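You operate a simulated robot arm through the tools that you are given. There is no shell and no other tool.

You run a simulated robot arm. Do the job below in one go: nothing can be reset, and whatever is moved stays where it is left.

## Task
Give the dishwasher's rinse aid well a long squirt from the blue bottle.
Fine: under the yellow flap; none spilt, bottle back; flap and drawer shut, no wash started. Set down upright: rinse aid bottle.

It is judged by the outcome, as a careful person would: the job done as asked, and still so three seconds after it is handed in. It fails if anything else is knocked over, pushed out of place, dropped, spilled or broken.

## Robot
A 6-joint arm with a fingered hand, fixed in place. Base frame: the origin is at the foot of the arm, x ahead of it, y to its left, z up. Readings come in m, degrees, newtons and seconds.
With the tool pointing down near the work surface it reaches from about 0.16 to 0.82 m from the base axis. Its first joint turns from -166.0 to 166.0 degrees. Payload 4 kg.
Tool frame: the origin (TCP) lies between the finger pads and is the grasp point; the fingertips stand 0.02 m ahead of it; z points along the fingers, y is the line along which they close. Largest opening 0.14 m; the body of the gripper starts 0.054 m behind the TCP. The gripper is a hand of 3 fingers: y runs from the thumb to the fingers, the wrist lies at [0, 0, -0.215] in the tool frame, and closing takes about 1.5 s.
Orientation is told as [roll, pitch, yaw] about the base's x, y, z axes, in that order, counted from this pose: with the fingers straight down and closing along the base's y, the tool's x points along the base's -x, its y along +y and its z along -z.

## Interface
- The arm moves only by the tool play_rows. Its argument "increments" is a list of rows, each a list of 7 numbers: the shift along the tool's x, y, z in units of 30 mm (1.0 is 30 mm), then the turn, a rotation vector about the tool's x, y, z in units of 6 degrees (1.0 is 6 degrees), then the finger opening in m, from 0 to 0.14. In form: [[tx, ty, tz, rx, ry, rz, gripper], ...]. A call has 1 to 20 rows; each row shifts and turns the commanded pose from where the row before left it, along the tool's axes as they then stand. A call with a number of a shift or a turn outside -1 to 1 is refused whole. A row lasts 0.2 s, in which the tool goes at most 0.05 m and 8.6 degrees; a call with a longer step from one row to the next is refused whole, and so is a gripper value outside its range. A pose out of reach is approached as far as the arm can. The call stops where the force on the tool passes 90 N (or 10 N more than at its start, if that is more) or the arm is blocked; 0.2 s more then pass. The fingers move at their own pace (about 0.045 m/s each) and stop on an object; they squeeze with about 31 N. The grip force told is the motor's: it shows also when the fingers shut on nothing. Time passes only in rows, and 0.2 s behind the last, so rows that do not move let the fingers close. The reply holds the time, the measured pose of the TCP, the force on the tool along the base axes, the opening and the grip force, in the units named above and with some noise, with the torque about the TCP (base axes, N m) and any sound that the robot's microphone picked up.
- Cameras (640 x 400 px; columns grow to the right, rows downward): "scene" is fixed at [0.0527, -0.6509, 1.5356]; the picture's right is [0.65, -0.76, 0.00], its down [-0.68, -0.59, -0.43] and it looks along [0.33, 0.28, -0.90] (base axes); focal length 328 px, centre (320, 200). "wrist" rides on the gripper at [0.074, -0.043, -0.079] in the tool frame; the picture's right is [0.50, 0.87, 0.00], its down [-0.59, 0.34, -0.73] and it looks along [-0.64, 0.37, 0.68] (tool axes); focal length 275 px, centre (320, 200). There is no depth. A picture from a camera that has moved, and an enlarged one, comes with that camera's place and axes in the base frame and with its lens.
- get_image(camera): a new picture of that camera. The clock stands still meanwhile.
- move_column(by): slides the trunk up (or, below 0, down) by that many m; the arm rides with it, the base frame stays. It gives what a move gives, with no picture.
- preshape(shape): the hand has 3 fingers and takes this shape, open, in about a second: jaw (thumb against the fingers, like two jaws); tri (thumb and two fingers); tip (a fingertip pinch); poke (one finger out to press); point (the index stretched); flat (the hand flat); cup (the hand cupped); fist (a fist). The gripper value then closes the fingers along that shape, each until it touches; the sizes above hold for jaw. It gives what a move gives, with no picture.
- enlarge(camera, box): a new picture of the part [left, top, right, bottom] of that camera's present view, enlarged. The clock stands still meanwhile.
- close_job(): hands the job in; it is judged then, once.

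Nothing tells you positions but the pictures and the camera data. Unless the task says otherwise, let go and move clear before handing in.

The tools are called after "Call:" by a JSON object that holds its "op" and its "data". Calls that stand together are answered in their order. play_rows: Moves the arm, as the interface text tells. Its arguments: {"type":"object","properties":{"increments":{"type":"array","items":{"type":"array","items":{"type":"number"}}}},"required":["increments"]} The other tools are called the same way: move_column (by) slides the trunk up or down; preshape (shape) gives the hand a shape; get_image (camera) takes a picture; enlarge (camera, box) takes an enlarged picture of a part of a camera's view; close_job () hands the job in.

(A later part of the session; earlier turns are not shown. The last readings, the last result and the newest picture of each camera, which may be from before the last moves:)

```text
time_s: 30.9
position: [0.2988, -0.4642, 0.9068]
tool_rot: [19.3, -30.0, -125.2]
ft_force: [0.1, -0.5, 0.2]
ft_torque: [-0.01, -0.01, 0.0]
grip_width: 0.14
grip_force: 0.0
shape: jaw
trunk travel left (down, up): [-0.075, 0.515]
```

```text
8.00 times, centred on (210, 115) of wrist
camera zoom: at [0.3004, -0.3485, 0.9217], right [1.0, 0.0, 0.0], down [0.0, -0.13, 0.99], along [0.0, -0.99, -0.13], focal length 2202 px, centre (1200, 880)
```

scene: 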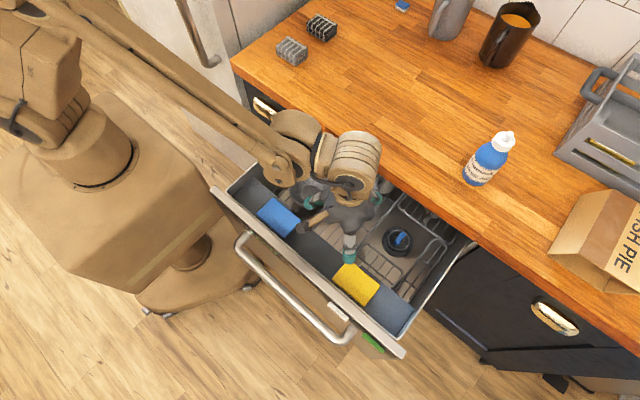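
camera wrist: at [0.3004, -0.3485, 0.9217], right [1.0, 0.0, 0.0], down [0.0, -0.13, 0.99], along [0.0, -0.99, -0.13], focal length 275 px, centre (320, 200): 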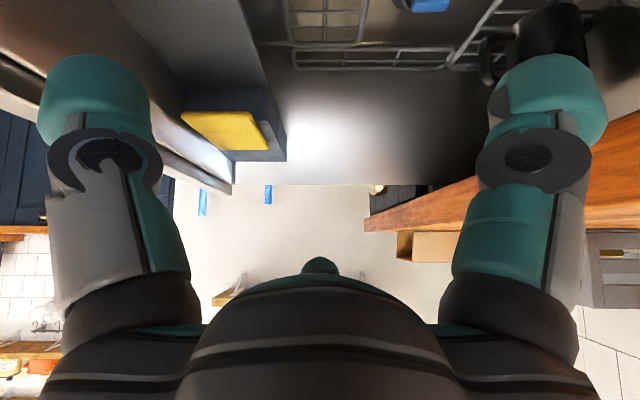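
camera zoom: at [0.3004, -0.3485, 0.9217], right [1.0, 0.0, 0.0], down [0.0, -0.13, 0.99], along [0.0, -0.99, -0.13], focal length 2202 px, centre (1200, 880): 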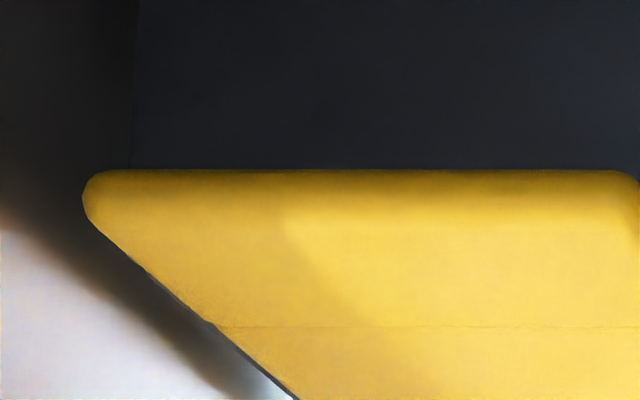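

From the side it's clear that the flap (z≈0.815–0.822) lies flat on the well block. It overhangs the block's +y face (y≈−0.60) as a free lip about 27 mm long, with a 37 mm gap down to the shelf, so it should be lifted from under the lip. I'll turn the hand about its axis so that one finger can hook in from the +y side while the palm stays over the drawer.

Call:
{"op": "play_rows", "data": {"increments": [[0, 0, 0, 0, 0, -1, 0.14], [0, 0, 0, 0, 0, -1, 0.14], [0, 0, 0, 0, 0, -1, 0.14], [0, 0, 0, 0, 0, -1, 0.14], [0, 0, 0, 0, 0, -1, 0.14], [0, 0, 0, 0, 0, -1, 0.14], [0, 0, 0, 0, 0, -1, 0.14], [0, 0, 0, 0, 0, -1, 0.14], [0, 0, 0, 0, 0, -1, 0.14], [0, 0, 0, 0, 0, -1, 0.14], [0, 0, 0, 0, 0, -1, 0.14], [0, 0, 0, 0, 0, -1, 0.14], [0, 0, 0, 0, 0, -1, 0.14], [0, 0, 0, 0, 0, -1, 0.14], [0, 0, 0, 0, 0, -1, 0.14], [0, 0, 0, 0, 0, -1, 0.14], [0, 0, 0, 0, 0, -1, 0.14], [0, 0, 0, 0, 0, -1, 0.14], [0, 0, 0, 0, 0, -1, 0.14], [0, 0, 0, 0, 0, -1, 0.14]]}}

Call:
{"op": "play_rows", "data": {"increments": [[0, 0, 0, 0, 0, -1, 0.14], [0, 0, 0, 0, 0, -1, 0.14], [0, 0, 0, 0, 0, -1, 0.14], [0, 0, 0, 0, 0, -1, 0.14], [0, 0, 0, 0, 0, -1, 0.14], [0, 0, 0, 0.722, 0.417, 0, 0.14], [0, 0, 0, 0.722, 0.417, 0, 0.14], [0, 0, 0, 0, 0, 0, 0.14]]}}

Call:
{"op": "get_image", "data": {"camera": "wrist"}}

Call:
{"op": "get_image", "data": {"camera": "scene"}}

```text
time_s: 35.1
position: [0.2994, -0.4639, 0.9083]
tool_rot: [-35.2, 0.1, 0.0]
ft_force: [-0.2, 0.3, -0.3]
ft_torque: [0.03, 0.02, -0.02]
grip_width: 0.14
grip_force: 0.0
shape: jaw
trunk travel left (down, up): [-0.075, 0.515]
```

```text
time_s: 36.9
position: [0.2994, -0.4652, 0.9074]
tool_rot: [-41.1, 20.9, 22.2]
ft_force: [-0.3, 0.2, 0.4]
ft_torque: [-0.01, -0.01, -0.02]
grip_width: 0.1401
grip_force: 0.1
shape: jaw
trunk travel left (down, up): [-0.075, 0.515]
```

```text
taken
camera wrist: at [0.2577, -0.4605, 1.0152], right [-0.87, 0.35, -0.35], down [0.34, 0.94, 0.1], along [0.37, -0.03, -0.93], focal length 275 px, centre (320, 200)
```

wrist: 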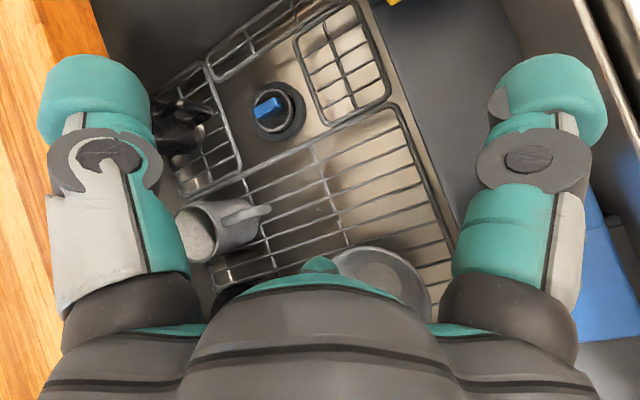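

```text
taken
```

scene: 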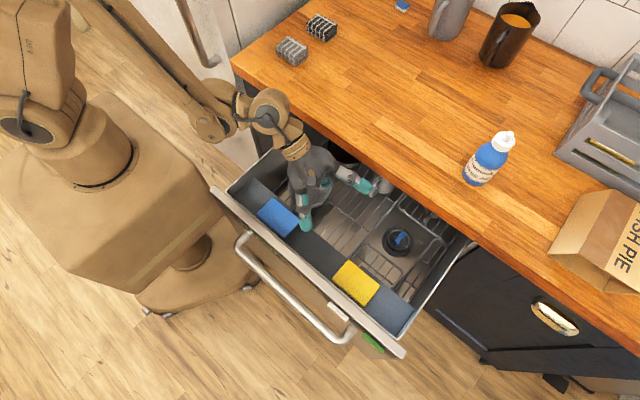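

The hand is oriented as planned, with the hooking finger on the panel side. I'll check the fingertip's size and position in a zoomed scene view.

Call:
{"op": "enlarge", "data": {"camera": "scene", "box": [260, 150, 380, 250]}}

Call:
{"op": "enlarge", "data": {"camera": "wrist", "box": [420, 0, 640, 140]}}

```text
4.00 times, centred on (320, 200) of scene
camera zoom: at [0.0527, -0.6509, 1.5356], right [0.65, -0.76, 0.0], down [-0.68, -0.59, -0.43], along [0.33, 0.28, -0.9], focal length 1313 px, centre (320, 200)
```

zoom: 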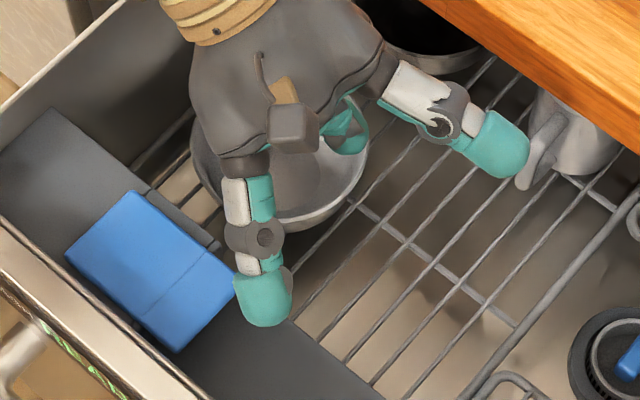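

```text
2.86 times, centred on (530, 70) of wrist
camera zoom: at [0.2577, -0.4605, 1.0152], right [-0.87, 0.35, -0.35], down [0.34, 0.94, 0.1], along [0.37, -0.03, -0.93], focal length 786 px, centre (-280, 571)
```

zoom: 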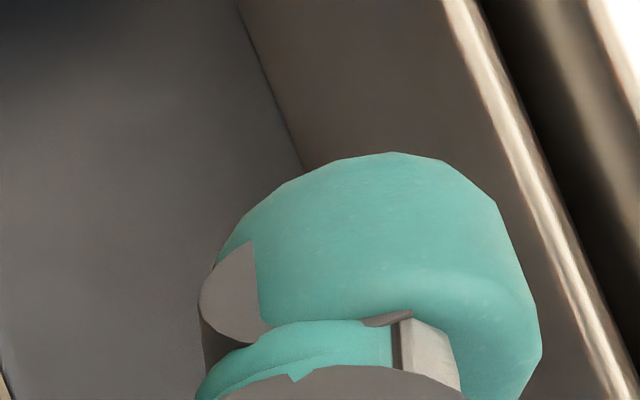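

The fingertip is a roughly 28 mm capsule, so it should fit the 37 mm gap. I'll move it to just in front of the lip, low over the shelf.

Call:
{"op": "play_rows", "data": {"increments": [[-0.136, 0.169, 0.8, 0, 0, 0, 0.14], [-0.136, 0.169, 0.8, 0, 0, 0, 0.14], [-0.136, 0.169, 0.8, 0, 0, 0, 0.14], [-0.136, 0.169, 0.8, 0, 0, 0, 0.14], [0, 0, 0, 0, 0, 0, 0.14]]}}

Call:
{"op": "enlarge", "data": {"camera": "scene", "box": [290, 190, 410, 310]}}

Call:
{"op": "get_image", "data": {"camera": "wrist"}}

```text
time_s: 38.1
position: [0.3055, -0.5193, 0.8275]
tool_rot: [-40.8, 20.7, 22.2]
ft_force: [0.0, 1.1, -0.7]
ft_torque: [-0.03, -0.02, -0.02]
grip_width: 0.14
grip_force: 0.1
shape: jaw
out of reach, approached as far as the arm can: row 4
trunk travel left (down, up): [-0.075, 0.515]
```

```text
3.33 times, centred on (350, 250) of scene
camera zoom: at [0.0527, -0.6509, 1.5356], right [0.65, -0.76, 0.0], down [-0.68, -0.59, -0.43], along [0.33, 0.28, -0.9], focal length 1094 px, centre (220, 33)
```

zoom: 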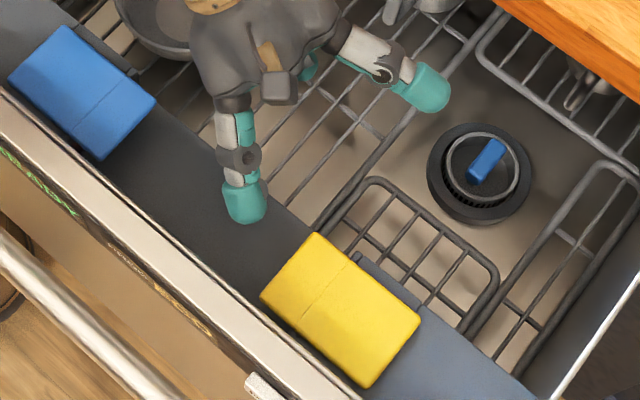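

```text
taken
camera wrist: at [0.2646, -0.5155, 0.9334], right [-0.87, 0.35, -0.35], down [0.34, 0.93, 0.1], along [0.37, -0.03, -0.93], focal length 275 px, centre (320, 200)
```

wrist: 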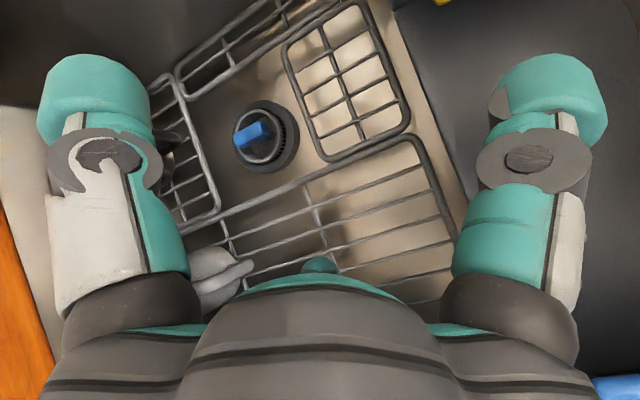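

The arm hit its reach limit going down, so I'll back up a little and lower the trunk instead to get the tip down to the gap height.

Call:
{"op": "play_rows", "data": {"increments": [[0.354, -0.612, -0.707, 0, 0, 0, 0.14], [0, 0, 0, 0, 0, 0, 0.14]]}}

Call:
{"op": "move_column", "data": {"by": -0.05}}

Call:
{"op": "get_image", "data": {"camera": "scene"}}

Call:
{"op": "enlarge", "data": {"camera": "scene", "box": [290, 190, 410, 310]}}

```text
time_s: 38.7
position: [0.3047, -0.519, 0.8561]
tool_rot: [-41.0, 20.8, 22.0]
ft_force: [0.0, -0.3, -0.7]
ft_torque: [-0.03, 0.0, 0.05]
grip_width: 0.14
grip_force: 0.0
shape: jaw
trunk travel left (down, up): [-0.075, 0.515]
```

```text
time_s: 39.6
position: [0.3057, -0.5191, 0.8071]
tool_rot: [-41.1, 20.8, 22.0]
ft_force: [0.7, 1.0, 0.4]
ft_torque: [-0.03, 0.01, -0.03]
grip_width: 0.1398
grip_force: 0.1
shape: jaw
trunk travel left (down, up): [-0.025, 0.565]
```

```text
taken
```

scene: 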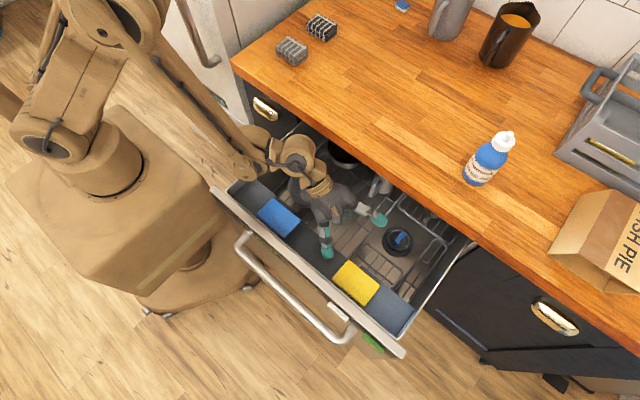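

```text
3.33 times, centred on (350, 250) of scene
camera zoom: at [0.0527, -0.6509, 1.5356], right [0.65, -0.76, 0.0], down [-0.68, -0.59, -0.43], along [0.33, 0.28, -0.9], focal length 1094 px, centre (220, 33)
```

zoom: 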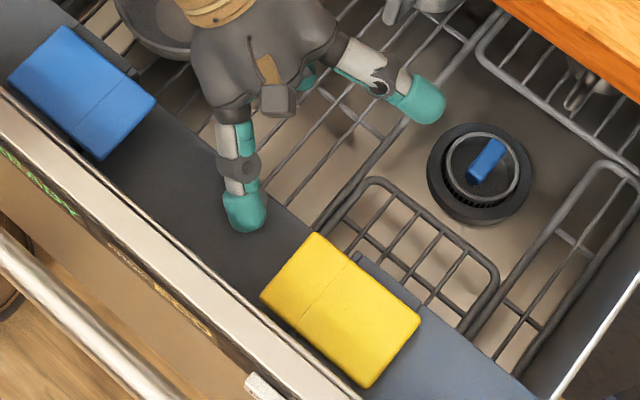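

The tip is in the gap zone, about 9 mm too far toward +x. I'll shift and lower it slightly, then slide it toward the lip.

Call:
{"op": "play_rows", "data": {"increments": [[0.153, 0.333, 0.212, 0, 0, 0, 0.14], [0.118, -0.204, 0.236, 0, 0, 0, 0.14], [0.118, -0.204, 0.236, 0, 0, 0, 0.14], [0.118, -0.204, 0.236, 0, 0, 0, 0.14], [0, 0, 0, 0, 0, 0, 0.14]]}}

Call:
{"op": "enlarge", "data": {"camera": "scene", "box": [290, 190, 410, 310]}}

Call:
{"op": "enlarge", "data": {"camera": "wrist", "box": [400, 0, 640, 150]}}

```text
time_s: 40.8
position: [0.2982, -0.551, 0.7977]
tool_rot: [-41.0, 20.8, 22.1]
ft_force: [-0.2, 0.1, 0.0]
ft_torque: [0.01, 0.01, 0.0]
grip_width: 0.1402
grip_force: 0.0
shape: jaw
trunk travel left (down, up): [-0.025, 0.565]
```

```text
3.33 times, centred on (350, 250) of scene
camera zoom: at [0.0527, -0.6509, 1.5356], right [0.65, -0.76, 0.0], down [-0.68, -0.59, -0.43], along [0.33, 0.28, -0.9], focal length 1094 px, centre (220, 33)
```

zoom: 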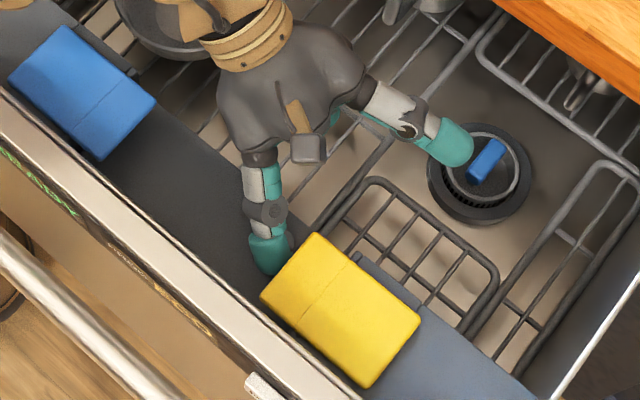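

```text
2.67 times, centred on (520, 75) of wrist
camera zoom: at [0.2557, -0.5471, 0.9053], right [-0.87, 0.35, -0.35], down [0.34, 0.93, 0.1], along [0.37, -0.03, -0.93], focal length 734 px, centre (-213, 533)
```

zoom: 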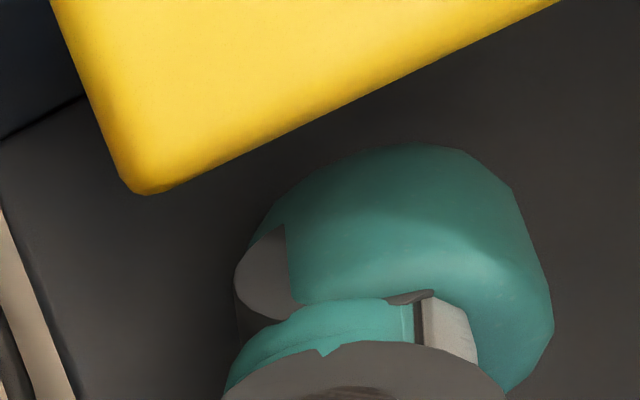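

The tip is level with the gap and a few millimetres short of the lip edge. I'll slide it further in, under the lip.

Call:
{"op": "play_rows", "data": {"increments": [[0.06, -0.104, 0.12, 0, 0, 0, 0.14], [0.06, -0.104, 0.12, 0, 0, 0, 0.14], [0.06, -0.104, 0.12, 0, 0, 0, 0.14], [0, 0, 0, 0, 0, 0, 0.14]]}}

Call:
{"op": "enlarge", "data": {"camera": "wrist", "box": [400, 0, 640, 150]}}

Call:
{"op": "enlarge", "data": {"camera": "scene", "box": [310, 220, 410, 310]}}

```text
time_s: 41.8
position: [0.2963, -0.5648, 0.7978]
tool_rot: [-41.0, 20.8, 22.0]
ft_force: [-0.2, 0.8, -0.3]
ft_torque: [-0.02, 0.01, -0.02]
grip_width: 0.1398
grip_force: 0.1
shape: jaw
trunk travel left (down, up): [-0.025, 0.565]
```

```text
2.67 times, centred on (520, 75) of wrist
camera zoom: at [0.2551, -0.5612, 0.9051], right [-0.87, 0.35, -0.35], down [0.34, 0.93, 0.1], along [0.37, -0.03, -0.93], focal length 734 px, centre (-213, 533)
```

zoom: 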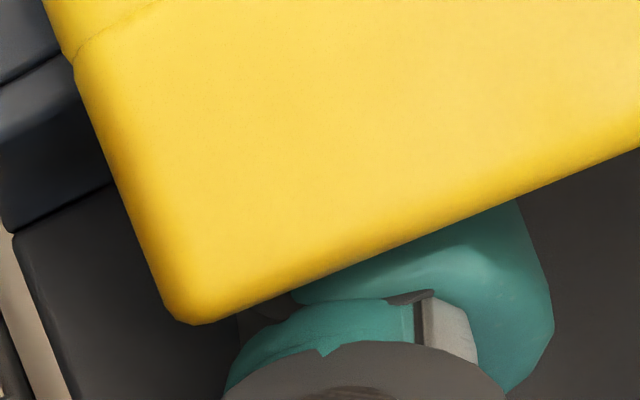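

```text
4.44 times, centred on (360, 265) of scene
camera zoom: at [0.0527, -0.6509, 1.5356], right [0.65, -0.76, 0.0], down [-0.68, -0.59, -0.43], along [0.33, 0.28, -0.9], focal length 1459 px, centre (142, -89)
```

zoom: 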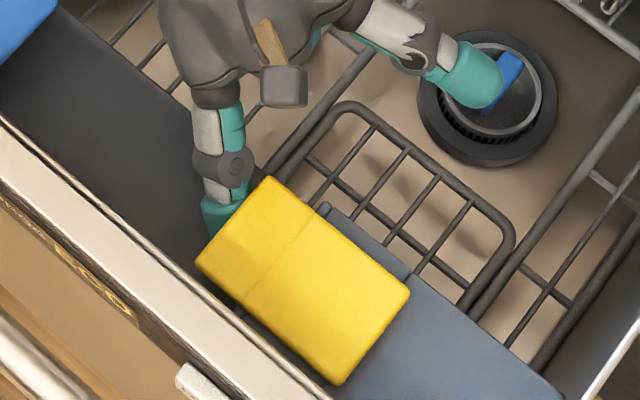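

The fingertip is under the lip with no contact force. Now I'll lift gently and watch the force and the flap.

Call:
{"op": "play_rows", "data": {"increments": [[0.0354, -0.0612, -0.0707, 0, 0, 0, 0.14], [0.0354, -0.0612, -0.0707, 0, 0, 0, 0.14], [0.0354, -0.0612, -0.0707, 0, 0, 0, 0.14], [0.0354, -0.0612, -0.0707, 0, 0, 0, 0.14], [0, 0, 0, 0, 0, 0, 0.14]]}}

Call:
{"op": "enlarge", "data": {"camera": "scene", "box": [310, 220, 410, 310]}}

```text
time_s: 43.0
position: [0.2965, -0.5655, 0.8098]
tool_rot: [-41.0, 20.7, 22.0]
ft_force: [0.2, 0.9, -0.7]
ft_torque: [-0.01, -0.02, -0.02]
grip_width: 0.1402
grip_force: 0.1
shape: jaw
trunk travel left (down, up): [-0.025, 0.565]
```

```text
4.44 times, centred on (360, 265) of scene
camera zoom: at [0.0527, -0.6509, 1.5356], right [0.65, -0.76, 0.0], down [-0.68, -0.59, -0.43], along [0.33, 0.28, -0.9], focal length 1459 px, centre (142, -89)
```

zoom: 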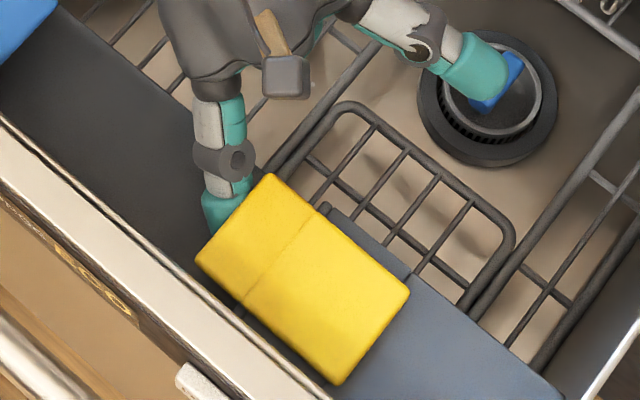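

Little force so far. The near corner of the lip may have risen a hair, so I'll keep lifting.

Call:
{"op": "play_rows", "data": {"increments": [[0.0354, -0.0612, -0.0707, 0, 0, 0, 0.14], [0.0354, -0.0612, -0.0707, 0, 0, 0, 0.14], [0.0354, -0.0612, -0.0707, 0, 0, 0, 0.14], [0.0354, -0.0612, -0.0707, 0, 0, 0, 0.14], [0, 0, 0, 0, 0, 0, 0.14]]}}

Call:
{"op": "enlarge", "data": {"camera": "scene", "box": [310, 220, 410, 310]}}

```text
time_s: 44.2
position: [0.297, -0.5654, 0.8218]
tool_rot: [-41.0, 20.8, 22.1]
ft_force: [-0.1, -0.3, -0.5]
ft_torque: [-0.01, -0.01, -0.01]
grip_width: 0.1401
grip_force: 0.0
shape: jaw
trunk travel left (down, up): [-0.025, 0.565]
```

```text
4.44 times, centred on (360, 265) of scene
camera zoom: at [0.0527, -0.6509, 1.5356], right [0.65, -0.76, 0.0], down [-0.68, -0.59, -0.43], along [0.33, 0.28, -0.9], focal length 1459 px, centre (142, -89)
```

zoom: 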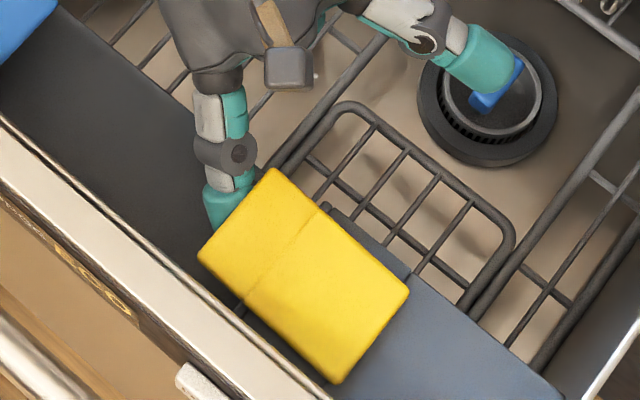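

The flap is lifting freely, pivoting at its far (−y) edge. I'll follow its arc up and toward −y.

Call:
{"op": "play_rows", "data": {"increments": [[0.157, -0.272, 0.016, 0, 0, 0, 0.14], [0.157, -0.272, 0.016, 0, 0, 0, 0.14], [0.157, -0.272, 0.016, 0, 0, 0, 0.14], [0.189, -0.327, 0.031, 0, 0, 0, 0.14], [0.189, -0.327, 0.031, 0, 0, 0, 0.14], [0.189, -0.327, 0.031, 0, 0, 0, 0.14], [0, 0, 0, 0, 0, 0, 0.14]]}}

Call:
{"op": "enlarge", "data": {"camera": "scene", "box": [310, 210, 420, 310]}}

Call:
{"op": "get_image", "data": {"camera": "wrist"}}

```text
time_s: 45.8
position: [0.2975, -0.613, 0.8627]
tool_rot: [-41.0, 20.8, 22.0]
ft_force: [0.3, 1.3, 0.3]
ft_torque: [-0.02, -0.02, -0.05]
grip_width: 0.1401
grip_force: 0.0
shape: jaw
trunk travel left (down, up): [-0.025, 0.565]
```

```text
4.00 times, centred on (365, 260) of scene
camera zoom: at [0.0527, -0.6509, 1.5356], right [0.65, -0.76, 0.0], down [-0.68, -0.59, -0.43], along [0.33, 0.28, -0.9], focal length 1313 px, centre (140, -40)
```

zoom: 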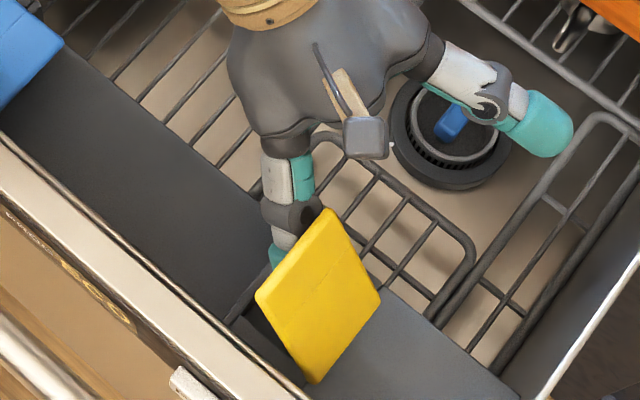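

```text
taken
camera wrist: at [0.2553, -0.6087, 0.9692], right [-0.87, 0.35, -0.35], down [0.34, 0.93, 0.1], along [0.37, -0.03, -0.93], focal length 275 px, centre (320, 200)
```

wrist: 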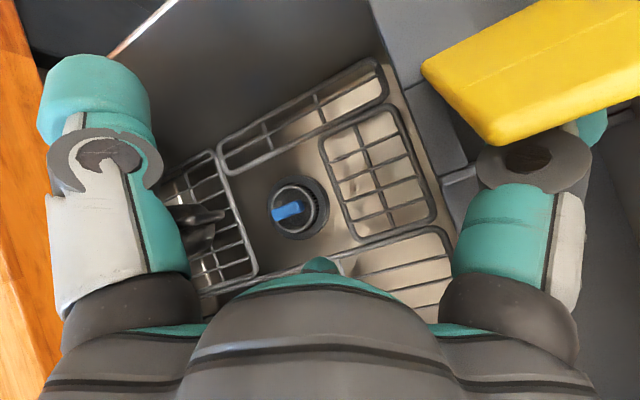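

The flap is about 55–60° open. I'll continue the arc to vertical and slightly past.

Call:
{"op": "play_rows", "data": {"increments": [[0.146, -0.252, 0.134, 0, 0, 0, 0.14], [0.146, -0.252, 0.134, 0, 0, 0, 0.14], [0.146, -0.252, 0.134, 0, 0, 0, 0.14], [0.1, -0.174, 0.153, 0, 0, 0, 0.14], [0.1, -0.174, 0.153, 0, 0, 0, 0.14], [0, 0, 0, 0, 0, 0, 0.14]]}}

Call:
{"op": "enlarge", "data": {"camera": "scene", "box": [310, 210, 420, 310]}}

```text
time_s: 47.2
position: [0.2989, -0.6504, 0.8744]
tool_rot: [-41.1, 20.8, 21.8]
ft_force: [2.9, 41.3, -18.2]
ft_torque: [0.27, -1.67, -3.76]
grip_width: 0.1404
grip_force: 0.0
shape: jaw
trunk travel left (down, up): [-0.025, 0.565]
```

```text
4.00 times, centred on (365, 260) of scene
camera zoom: at [0.0527, -0.6509, 1.5356], right [0.65, -0.76, 0.0], down [-0.68, -0.59, -0.43], along [0.33, 0.28, -0.9], focal length 1313 px, centre (140, -40)
```

zoom: 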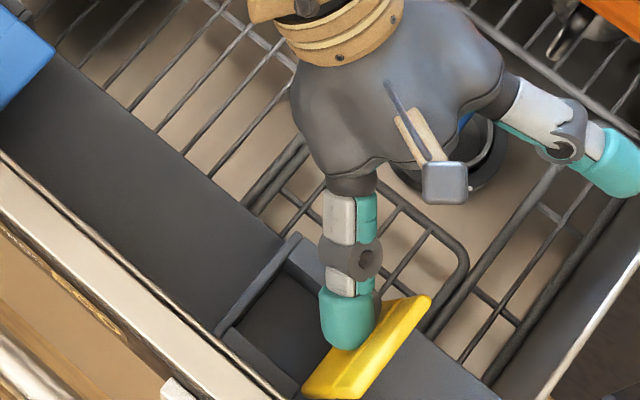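

The flap has reached its end stop (41 N). I'll ease the finger back and see whether the flap stays open.

Call:
{"op": "play_rows", "data": {"increments": [[-0.0708, 0.1224, -0.1414, 0, 0, 0, 0.14], [-0.0708, 0.1224, -0.1414, 0, 0, 0, 0.14], [-0.106, 0.184, -0.212, 0, 0, 0, 0.14], [-0.106, 0.184, -0.212, 0, 0, 0, 0.14], [0, 0, 0, 0, 0, 0, 0.14], [0, 0, 0, 0, 0, 0, 0.14]]}}

Call:
{"op": "enlarge", "data": {"camera": "scene", "box": [310, 210, 420, 310]}}

Call:
{"op": "get_image", "data": {"camera": "wrist"}}

```text
time_s: 48.6
position: [0.2985, -0.6246, 0.874]
tool_rot: [-40.9, 20.7, 22.1]
ft_force: [-0.2, -1.2, 0.6]
ft_torque: [0.02, 0.03, 0.04]
grip_width: 0.1399
grip_force: 0.0
shape: jaw
trunk travel left (down, up): [-0.025, 0.565]
```

```text
4.00 times, centred on (365, 260) of scene
camera zoom: at [0.0527, -0.6509, 1.5356], right [0.65, -0.76, 0.0], down [-0.68, -0.59, -0.43], along [0.33, 0.28, -0.9], focal length 1313 px, centre (140, -40)
```

zoom: 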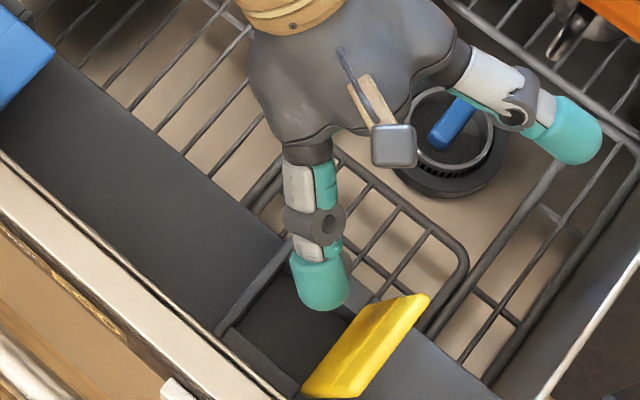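

```text
taken
camera wrist: at [0.2559, -0.6206, 0.9811], right [-0.87, 0.35, -0.35], down [0.34, 0.93, 0.1], along [0.37, -0.03, -0.93], focal length 275 px, centre (320, 200)
```

wrist: 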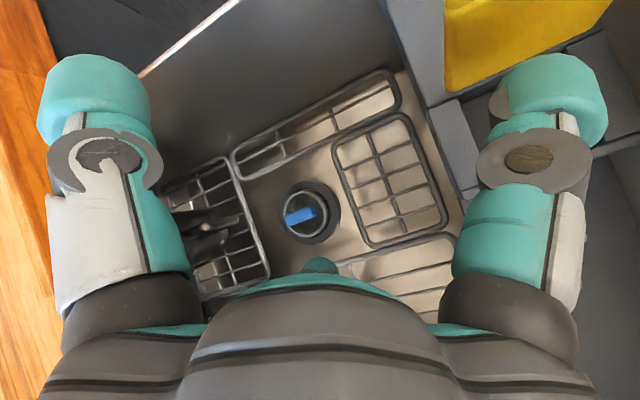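

The flap stays open by itself, and the well's recess is exposed. I'll withdraw the finger up and away, then look into the well.

Call:
{"op": "play_rows", "data": {"increments": [[-0.236, 0.408, -0.471, 0, 0, 0, 0.14], [0.354, -0.612, -0.707, 0, 0, 0, 0.14], [0.354, -0.612, -0.707, 0, 0, 0, 0.14], [0.354, -0.612, -0.707, 0, 0, 0, 0.14], [0.354, -0.612, -0.707, 0, 0, 0, 0.14], [0, 0, 0, 0, 0, 0, 0.14]]}}

Call:
{"op": "move_column", "data": {"by": 0.05}}

Call:
{"op": "get_image", "data": {"camera": "scene"}}

Call:
{"op": "enlarge", "data": {"camera": "scene", "box": [310, 220, 430, 320]}}

Call:
{"op": "get_image", "data": {"camera": "wrist"}}

```text
time_s: 50.0
position: [0.2972, -0.6038, 0.9942]
tool_rot: [-41.0, 20.8, 22.2]
ft_force: [0.5, -0.1, 0.1]
ft_torque: [0.06, 0.0, -0.01]
grip_width: 0.1399
grip_force: 0.0
shape: jaw
trunk travel left (down, up): [-0.025, 0.565]
```

```text
time_s: 50.9
position: [0.2988, -0.6061, 1.045]
tool_rot: [-41.0, 20.7, 22.1]
ft_force: [-0.8, -0.6, 0.2]
ft_torque: [0.03, -0.02, 0.0]
grip_width: 0.1399
grip_force: 0.0
shape: jaw
trunk travel left (down, up): [-0.075, 0.515]
```

```text
taken
```

scene: 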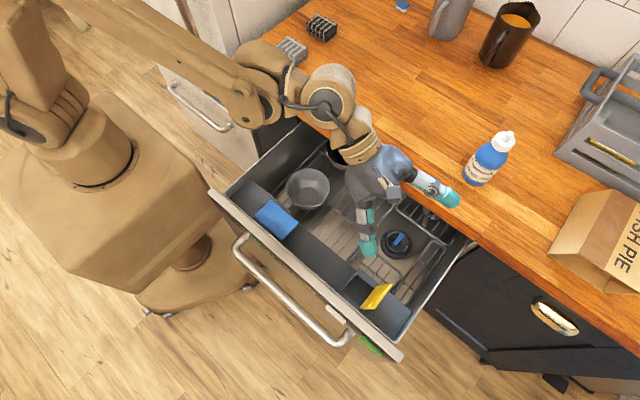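

```text
4.00 times, centred on (370, 270) of scene
camera zoom: at [0.0527, -0.6509, 1.5356], right [0.65, -0.76, 0.0], down [-0.68, -0.59, -0.43], along [0.33, 0.28, -0.9], focal length 1313 px, centre (120, -80)
```

zoom: 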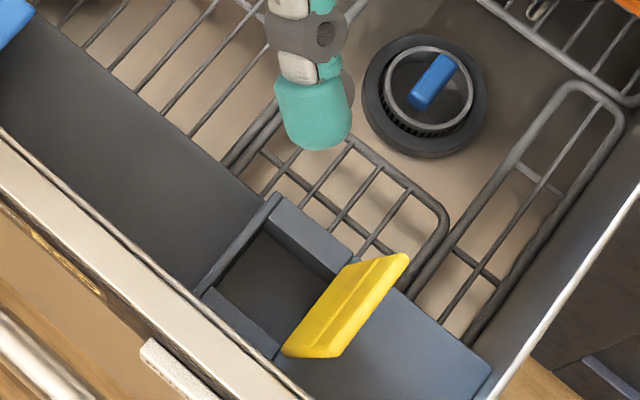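

```text
taken
camera wrist: at [0.2563, -0.6002, 1.1523], right [-0.87, 0.35, -0.35], down [0.34, 0.93, 0.1], along [0.37, -0.03, -0.93], focal length 275 px, centre (320, 200)
```

wrist: 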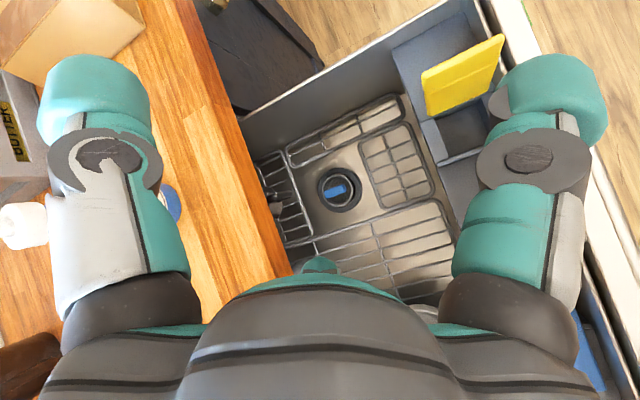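

The well is a square recess just on the +y side of the raised flap. I'll zoom in on it from the wrist camera to locate it accurately.

Call:
{"op": "enlarge", "data": {"camera": "wrist", "box": [380, 20, 520, 170]}}

Call:
{"op": "enlarge", "data": {"camera": "scene", "box": [340, 255, 410, 315]}}

Call:
{"op": "enlarge", "data": {"camera": "scene", "box": [430, 100, 560, 220]}}

```text
2.67 times, centred on (450, 95) of wrist
camera zoom: at [0.2563, -0.6002, 1.1523], right [-0.87, 0.35, -0.35], down [0.34, 0.93, 0.1], along [0.37, -0.03, -0.93], focal length 734 px, centre (-27, 480)
```

zoom: 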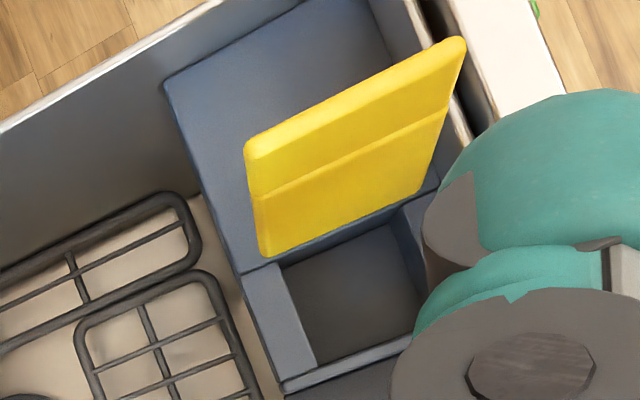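

```text
6.67 times, centred on (375, 285) of scene
camera zoom: at [0.0527, -0.6509, 1.5356], right [0.65, -0.76, 0.0], down [-0.68, -0.59, -0.43], along [0.33, 0.28, -0.9], focal length 2189 px, centre (-47, -367)
```

zoom: 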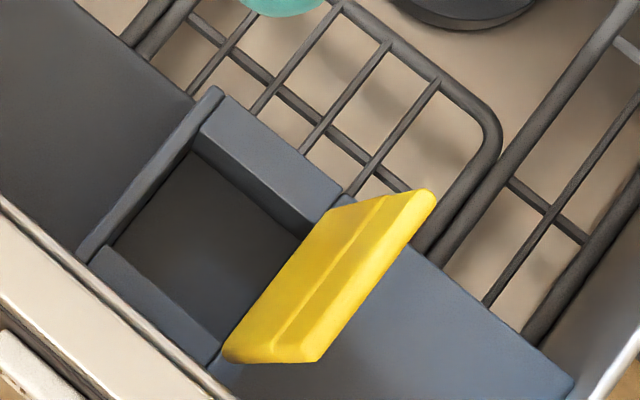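

```text
3.33 times, centred on (495, 160) of scene
camera zoom: at [0.0527, -0.6509, 1.5356], right [0.65, -0.76, 0.0], down [-0.68, -0.59, -0.43], along [0.33, 0.28, -0.9], focal length 1094 px, centre (-263, 333)
```

zoom: 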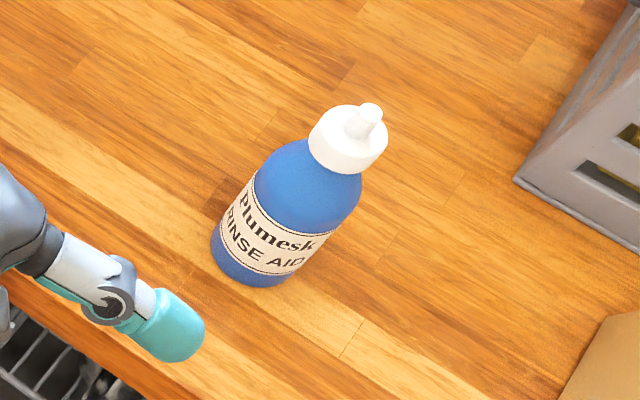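

The well opening spans about x 0.186–0.227, y −0.65 to −0.607, with its centre near (0.207, −0.629). Before grasping the bottle I'll check how the fingers sit in the "tri" and "cup" shapes compared with jaw.

Call:
{"op": "preshape", "data": {"shape": "tri"}}

Call:
{"op": "get_image", "data": {"camera": "wrist"}}

Call:
{"op": "enlarge", "data": {"camera": "scene", "box": [280, 90, 500, 270]}}

Call:
{"op": "preshape", "data": {"shape": "cup"}}

Call:
{"op": "get_image", "data": {"camera": "wrist"}}

Call:
{"op": "enlarge", "data": {"camera": "scene", "box": [280, 90, 500, 270]}}

```text
time_s: 51.8
position: [0.2975, -0.6031, 1.0441]
tool_rot: [-40.9, 20.8, 22.1]
ft_force: [-0.1, 0.0, 0.6]
ft_torque: [-0.01, -0.01, 0.0]
grip_width: 0.1399
grip_force: 0.2
shape: tri
trunk travel left (down, up): [-0.075, 0.515]
```

```text
taken
camera wrist: at [0.2563, -0.6001, 1.1524], right [-0.87, 0.35, -0.35], down [0.34, 0.93, 0.1], along [0.37, -0.03, -0.93], focal length 275 px, centre (320, 200)
```

wrist: 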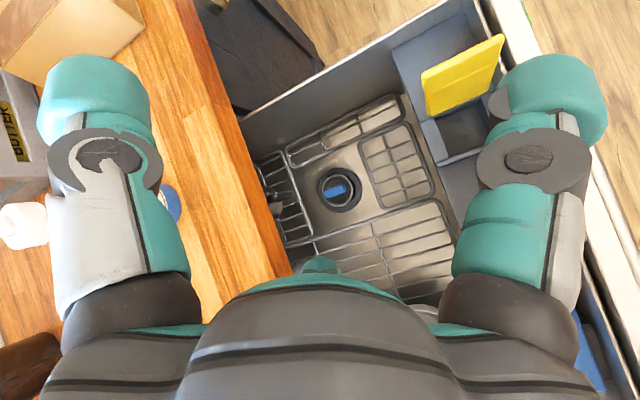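

```text
2.22 times, centred on (390, 180) of scene
camera zoom: at [0.0527, -0.6509, 1.5356], right [0.65, -0.76, 0.0], down [-0.68, -0.59, -0.43], along [0.33, 0.28, -0.9], focal length 730 px, centre (164, 244)
```

zoom: 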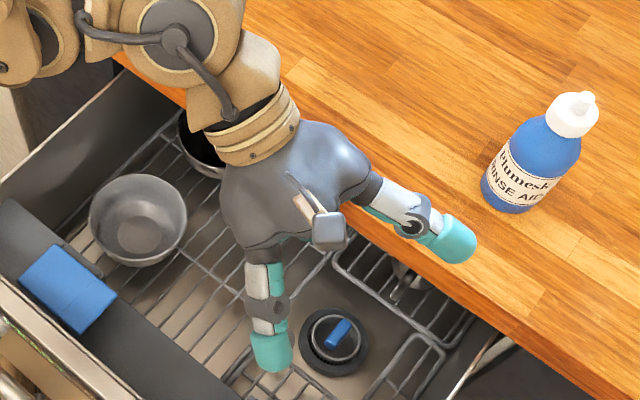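

```text
time_s: 52.7
position: [0.2981, -0.6043, 1.0438]
tool_rot: [-41.1, 20.8, 22.0]
ft_force: [0.3, 0.3, 0.2]
ft_torque: [0.02, 0.01, 0.02]
grip_width: 0.0602
grip_force: 0.0
shape: cup
trunk travel left (down, up): [-0.075, 0.515]
```

```text
taken
camera wrist: at [0.2563, -0.6001, 1.1524], right [-0.87, 0.35, -0.35], down [0.34, 0.93, 0.1], along [0.37, -0.03, -0.93], focal length 275 px, centre (320, 200)
```

wrist: 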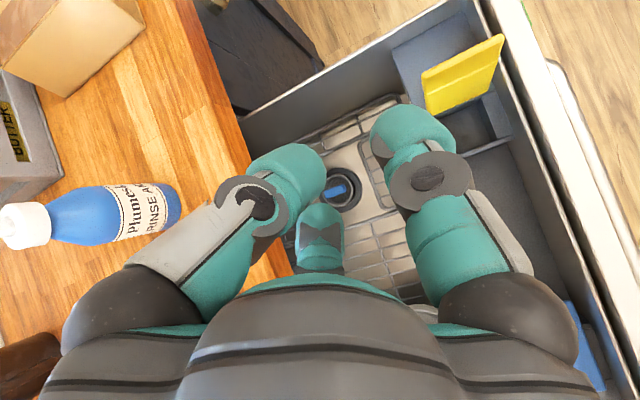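

```text
2.22 times, centred on (390, 180) of scene
camera zoom: at [0.0527, -0.6509, 1.5356], right [0.65, -0.76, 0.0], down [-0.68, -0.59, -0.43], along [0.33, 0.28, -0.9], focal length 730 px, centre (164, 244)
```

zoom: 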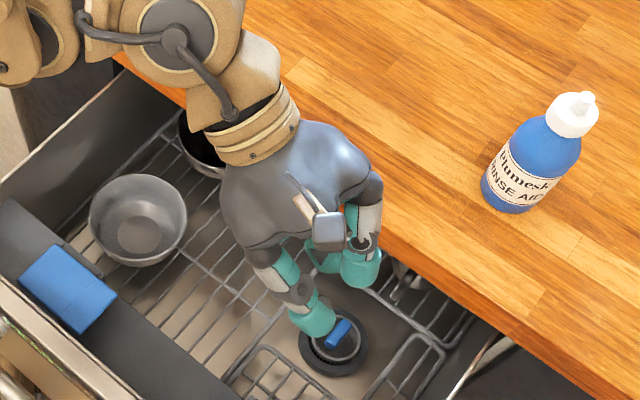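

Tri looks the same as jaw: three fingers at 120°. The wrist view now shows the bottle in profile, so I'll zoom in on it for exact proportions.

Call:
{"op": "enlarge", "data": {"camera": "wrist", "box": [0, 150, 200, 275]}}

Call:
{"op": "enlarge", "data": {"camera": "scene", "box": [450, 120, 530, 195]}}

```text
3.20 times, centred on (100, 212) of wrist
camera zoom: at [0.2563, -0.6001, 1.1524], right [-0.87, 0.35, -0.35], down [0.34, 0.93, 0.1], along [0.37, -0.03, -0.93], focal length 881 px, centre (1024, 160)
```

zoom: 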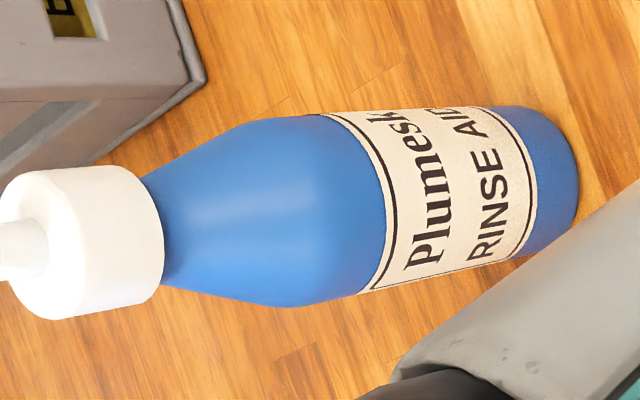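

```text
5.33 times, centred on (490, 158) of scene
camera zoom: at [0.0527, -0.6509, 1.5356], right [0.65, -0.76, 0.0], down [-0.68, -0.59, -0.43], along [0.33, 0.28, -0.9], focal length 1751 px, centre (-587, 427)
```

zoom: 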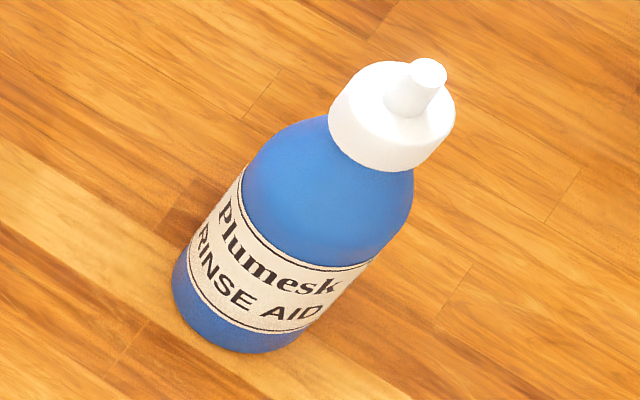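

I've settled on a grasp: hand nearly horizontal and pointing about +x, with one finger on the bottle's +y side and two opposing it on the −y side, one above the other. The camera then stays clear both at the worktop and when the bottle is inverted over the well. I'll reopen the jaw and turn the hand to that orientation in free space.

Call:
{"op": "preshape", "data": {"shape": "jaw"}}

Call:
{"op": "play_rows", "data": {"increments": [[0.4207, -0.4, -0.3, 0.4207, -0.8133, 0.2679, 0.14], [0, 0, 0, 0.4207, -0.8133, 0.2679, 0.14], [0, 0, 0, 0.4207, -0.8133, 0.2679, 0.14], [0, 0, 0, 0.4207, -0.8133, 0.2679, 0.14], [0, 0, 0, 0.4207, -0.8133, 0.2679, 0.14], [0, 0, 0, 0.4207, -0.8133, 0.2679, 0.14], [0, 0, 0, 0.4207, -0.8133, 0.2679, 0.14], [0, 0, 0, 0.4207, -0.8133, 0.2679, 0.14], [0, 0, 0, 0.4207, -0.8133, 0.2679, 0.14], [0, 0, 0, 0.4207, -0.8133, 0.2679, 0.14], [0, 0, 0, 0.4207, -0.8133, 0.2679, 0.14], [0, 0, 0, 0.4207, -0.8133, 0.2679, 0.14], [0, 0, 0, 0.4207, -0.8133, 0.2679, 0.14], [0, 0, 0, 0, 0, 0, 0.14]]}}

Call:
{"op": "get_image", "data": {"camera": "wrist"}}

Call:
{"op": "get_image", "data": {"camera": "scene"}}

```text
time_s: 53.6
position: [0.2979, -0.6047, 1.0453]
tool_rot: [-41.1, 20.8, 22.1]
ft_force: [-0.1, -0.5, 0.6]
ft_torque: [0.02, 0.01, -0.04]
grip_width: 0.1399
grip_force: 0.0
shape: jaw
trunk travel left (down, up): [-0.075, 0.515]
```

```text
time_s: 56.6
position: [0.6006, -0.3329, 1.0635]
tool_rot: [-76.1, -26.8, 56.2]
ft_force: [0.0, 0.2, 0.6]
ft_torque: [0.02, 0.01, 0.0]
grip_width: 0.1399
grip_force: 0.0
shape: jaw
out of reach, approached as far as the arm can: row 1, 2, 3, 4, 5, 6, 7, 8, 9, 10, 11, 12, 13
trunk travel left (down, up): [-0.075, 0.515]
```

```text
taken
camera wrist: at [0.4944, -0.3737, 1.0825], right [-0.21, 0.06, -0.98], down [-0.33, 0.93, 0.13], along [0.92, 0.35, -0.18], focal length 275 px, centre (320, 200)
```

wrist: 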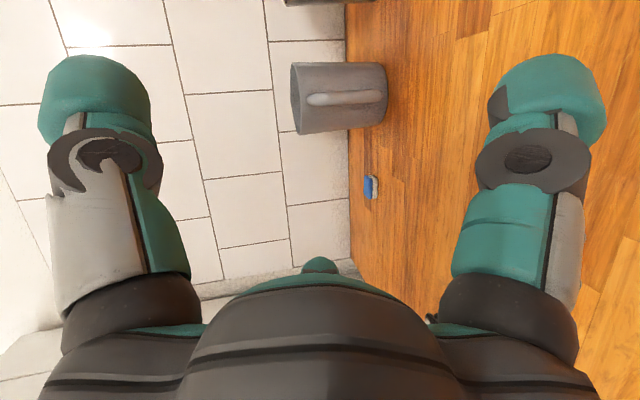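

```text
taken
```

scene: 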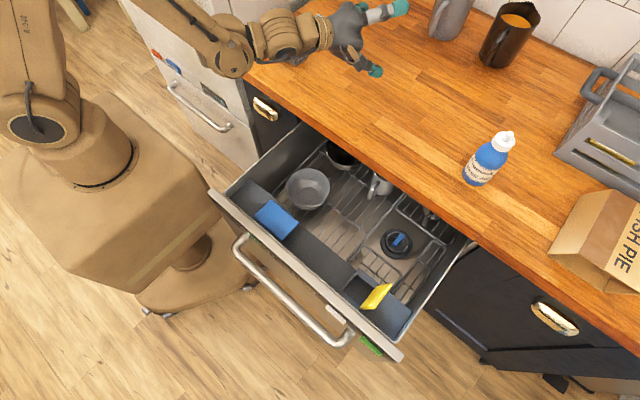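

The arm ran into a joint limit on that path and drifted to a different, safe spot over the left of the worktop. Nothing was touched. I'll look at the arm's configuration before going on.

Call:
{"op": "enlarge", "data": {"camera": "scene", "box": [0, 0, 420, 260]}}

Call:
{"op": "play_rows", "data": {"increments": [[0, 0, 0, 0, 0, 0, 0.14]]}}

```text
1.52 times, centred on (210, 130) of scene
camera zoom: at [0.0527, -0.6509, 1.5356], right [0.65, -0.76, 0.0], down [-0.68, -0.59, -0.43], along [0.33, 0.28, -0.9], focal length 500 px, centre (488, 307)
```

zoom: 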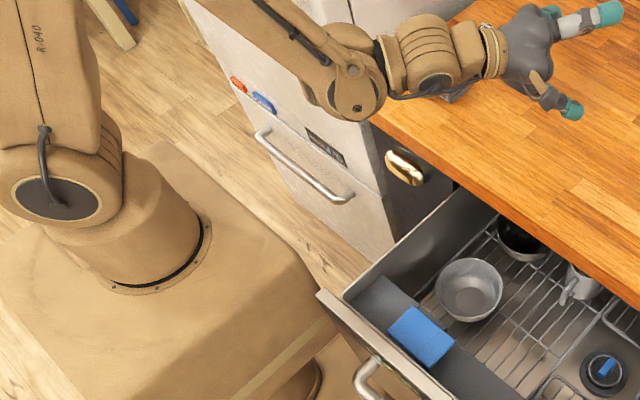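

```text
time_s: 57.0
position: [0.6003, -0.3343, 1.0621]
tool_rot: [-75.8, -26.9, 56.3]
ft_force: [0.7, -0.4, -0.2]
ft_torque: [0.03, -0.01, 0.01]
grip_width: 0.1399
grip_force: 0.0
shape: jaw
trunk travel left (down, up): [-0.075, 0.515]
```

The hand's actual orientation here is good: pointing az ≈−27°, tilted 12° down. I'll move it in position toward a pre-grasp spot in front of the bottle, watching for reach warnings.

Call:
{"op": "play_rows", "data": {"increments": [[0.914, -0.349, -0.096, 0, 0, 0, 0.14], [0.914, -0.349, -0.096, 0, 0, 0, 0.14], [0.914, -0.349, -0.096, 0, 0, 0, 0.14], [0.914, -0.349, -0.096, 0, 0, 0, 0.14], [0, 0, 0, 0, 0, 0, 0.14]]}}

Call:
{"op": "get_image", "data": {"camera": "scene"}}

```text
time_s: 58.2
position: [0.5926, -0.3497, 1.05]
tool_rot: [-75.4, -26.8, 54.6]
ft_force: [-0.1, -0.2, -0.2]
ft_torque: [0.04, 0.01, 0.0]
grip_width: 0.1401
grip_force: 0.1
shape: jaw
out of reach, approached as far as the arm can: row 1, 2, 3, 4
trunk travel left (down, up): [-0.075, 0.515]
```

```text
taken
```

scene: 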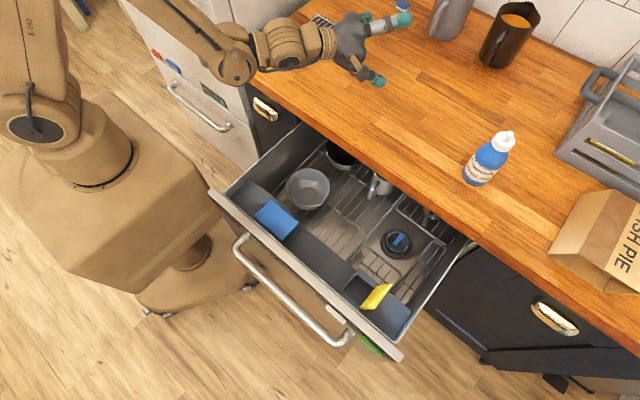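

It barely moved. Either the commanded pose is stuck at an unreachable orientation, or pointing sideways to the arm's radial direction is limited. I'll test a small yaw toward the radial direction.

Call:
{"op": "play_rows", "data": {"increments": [[0, 0, 0, 0.451, 0.871, 0.217, 0.14], [0, 0, 0, 0.451, 0.871, 0.217, 0.14], [0, 0, 0, 0, 0, 0, 0.14]]}}

Call:
{"op": "get_image", "data": {"camera": "wrist"}}

```text
time_s: 59.0
position: [0.593, -0.3507, 1.0518]
tool_rot: [-75.5, -26.6, 42.5]
ft_force: [-0.5, -0.3, 0.0]
ft_torque: [0.03, 0.01, 0.01]
grip_width: 0.14
grip_force: 0.1
shape: jaw
trunk travel left (down, up): [-0.075, 0.515]
```

```text
taken
camera wrist: at [0.4801, -0.3652, 1.0724], right [-0.2, 0.11, -0.97], down [-0.1, 0.99, 0.13], along [0.97, 0.13, -0.18], focal length 275 px, centre (320, 200)
```

wrist: 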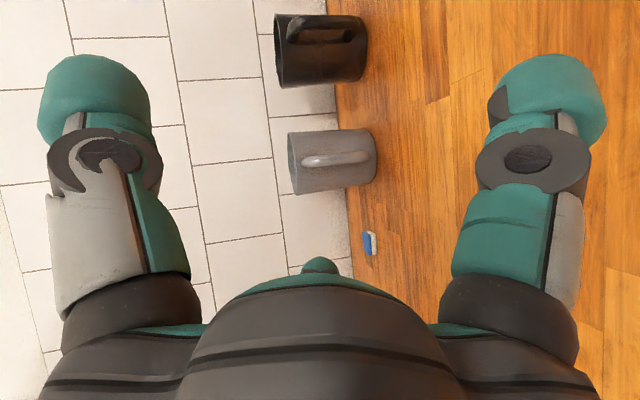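

The rotation executed cleanly, so the rule is clear: the tool's azimuth must not exceed the arm's radial azimuth, while the other direction is free. At the bottle the radial direction is about −50°, so I'll set the hand to az ≈−52°, tilt about 8° down, and level the roll.

Call:
{"op": "play_rows", "data": {"increments": [[0, 0, 0, 0.409, 0.79, 0.199, 0.14], [0, 0, 0, 0.409, 0.79, 0.199, 0.14], [0, 0, 0, 0.65, -0.375, 0.45, 0.14], [0, 0, 0, 0, 0, 0, 0.14]]}}

Call:
{"op": "get_image", "data": {"camera": "wrist"}}

```text
time_s: 60.0
position: [0.5931, -0.3514, 1.0507]
tool_rot: [-80.3, -29.7, 33.4]
ft_force: [-0.6, -0.2, -0.2]
ft_torque: [0.02, -0.01, -0.01]
grip_width: 0.1401
grip_force: 0.1
shape: jaw
trunk travel left (down, up): [-0.075, 0.515]
```

```text
taken
camera wrist: at [0.4785, -0.3424, 1.0624], right [-0.09, 0.12, -0.99], down [0.08, 0.99, 0.11], along [0.99, -0.07, -0.1], focal length 275 px, centre (320, 200)
```

wrist: 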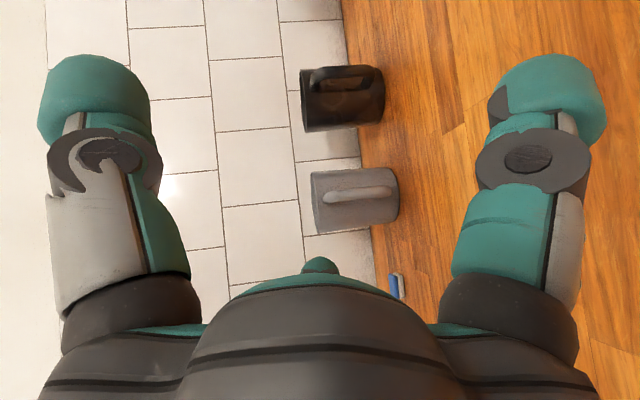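

The orientation is as planned. Now I'll translate to the pre-grasp point in front of the bottle.

Call:
{"op": "play_rows", "data": {"increments": [[0.727, -0.404, 0.431, 0, 0, 0, 0.14], [0.727, -0.404, 0.431, 0, 0, 0, 0.14], [0.727, -0.404, 0.431, 0, 0, 0, 0.14], [0.727, -0.404, 0.431, 0, 0, 0, 0.14], [0.727, -0.404, 0.431, 0, 0, 0, 0.14], [0.727, -0.404, 0.431, 0, 0, 0, 0.14], [0, 0, 0, 0, 0, 0, 0.14]]}}

Call:
{"op": "get_image", "data": {"camera": "scene"}}

Call:
{"op": "get_image", "data": {"camera": "wrist"}}

```text
time_s: 61.6
position: [0.5227, -0.5062, 1.0387]
tool_rot: [-80.3, -29.7, 33.5]
ft_force: [0.6, 0.1, 0.5]
ft_torque: [-0.04, -0.02, -0.02]
grip_width: 0.14
grip_force: 0.0
shape: jaw
trunk travel left (down, up): [-0.075, 0.515]
```

```text
taken
```

scene: 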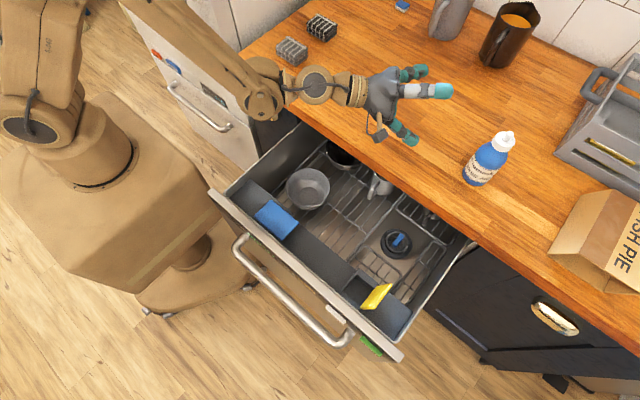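

```text
taken
camera wrist: at [0.4087, -0.497, 1.0494], right [-0.09, 0.12, -0.99], down [0.08, 0.99, 0.11], along [0.99, -0.07, -0.1], focal length 275 px, centre (320, 200)
```

wrist: 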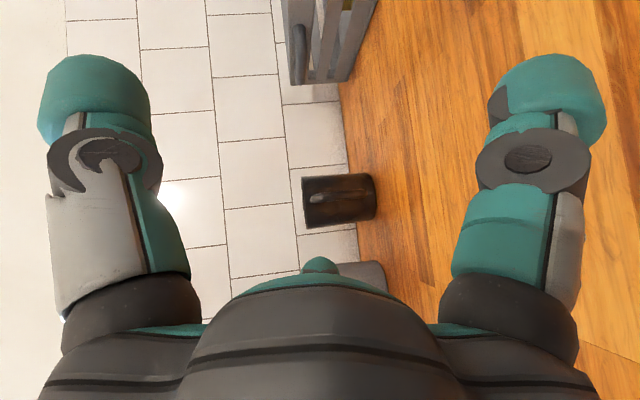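

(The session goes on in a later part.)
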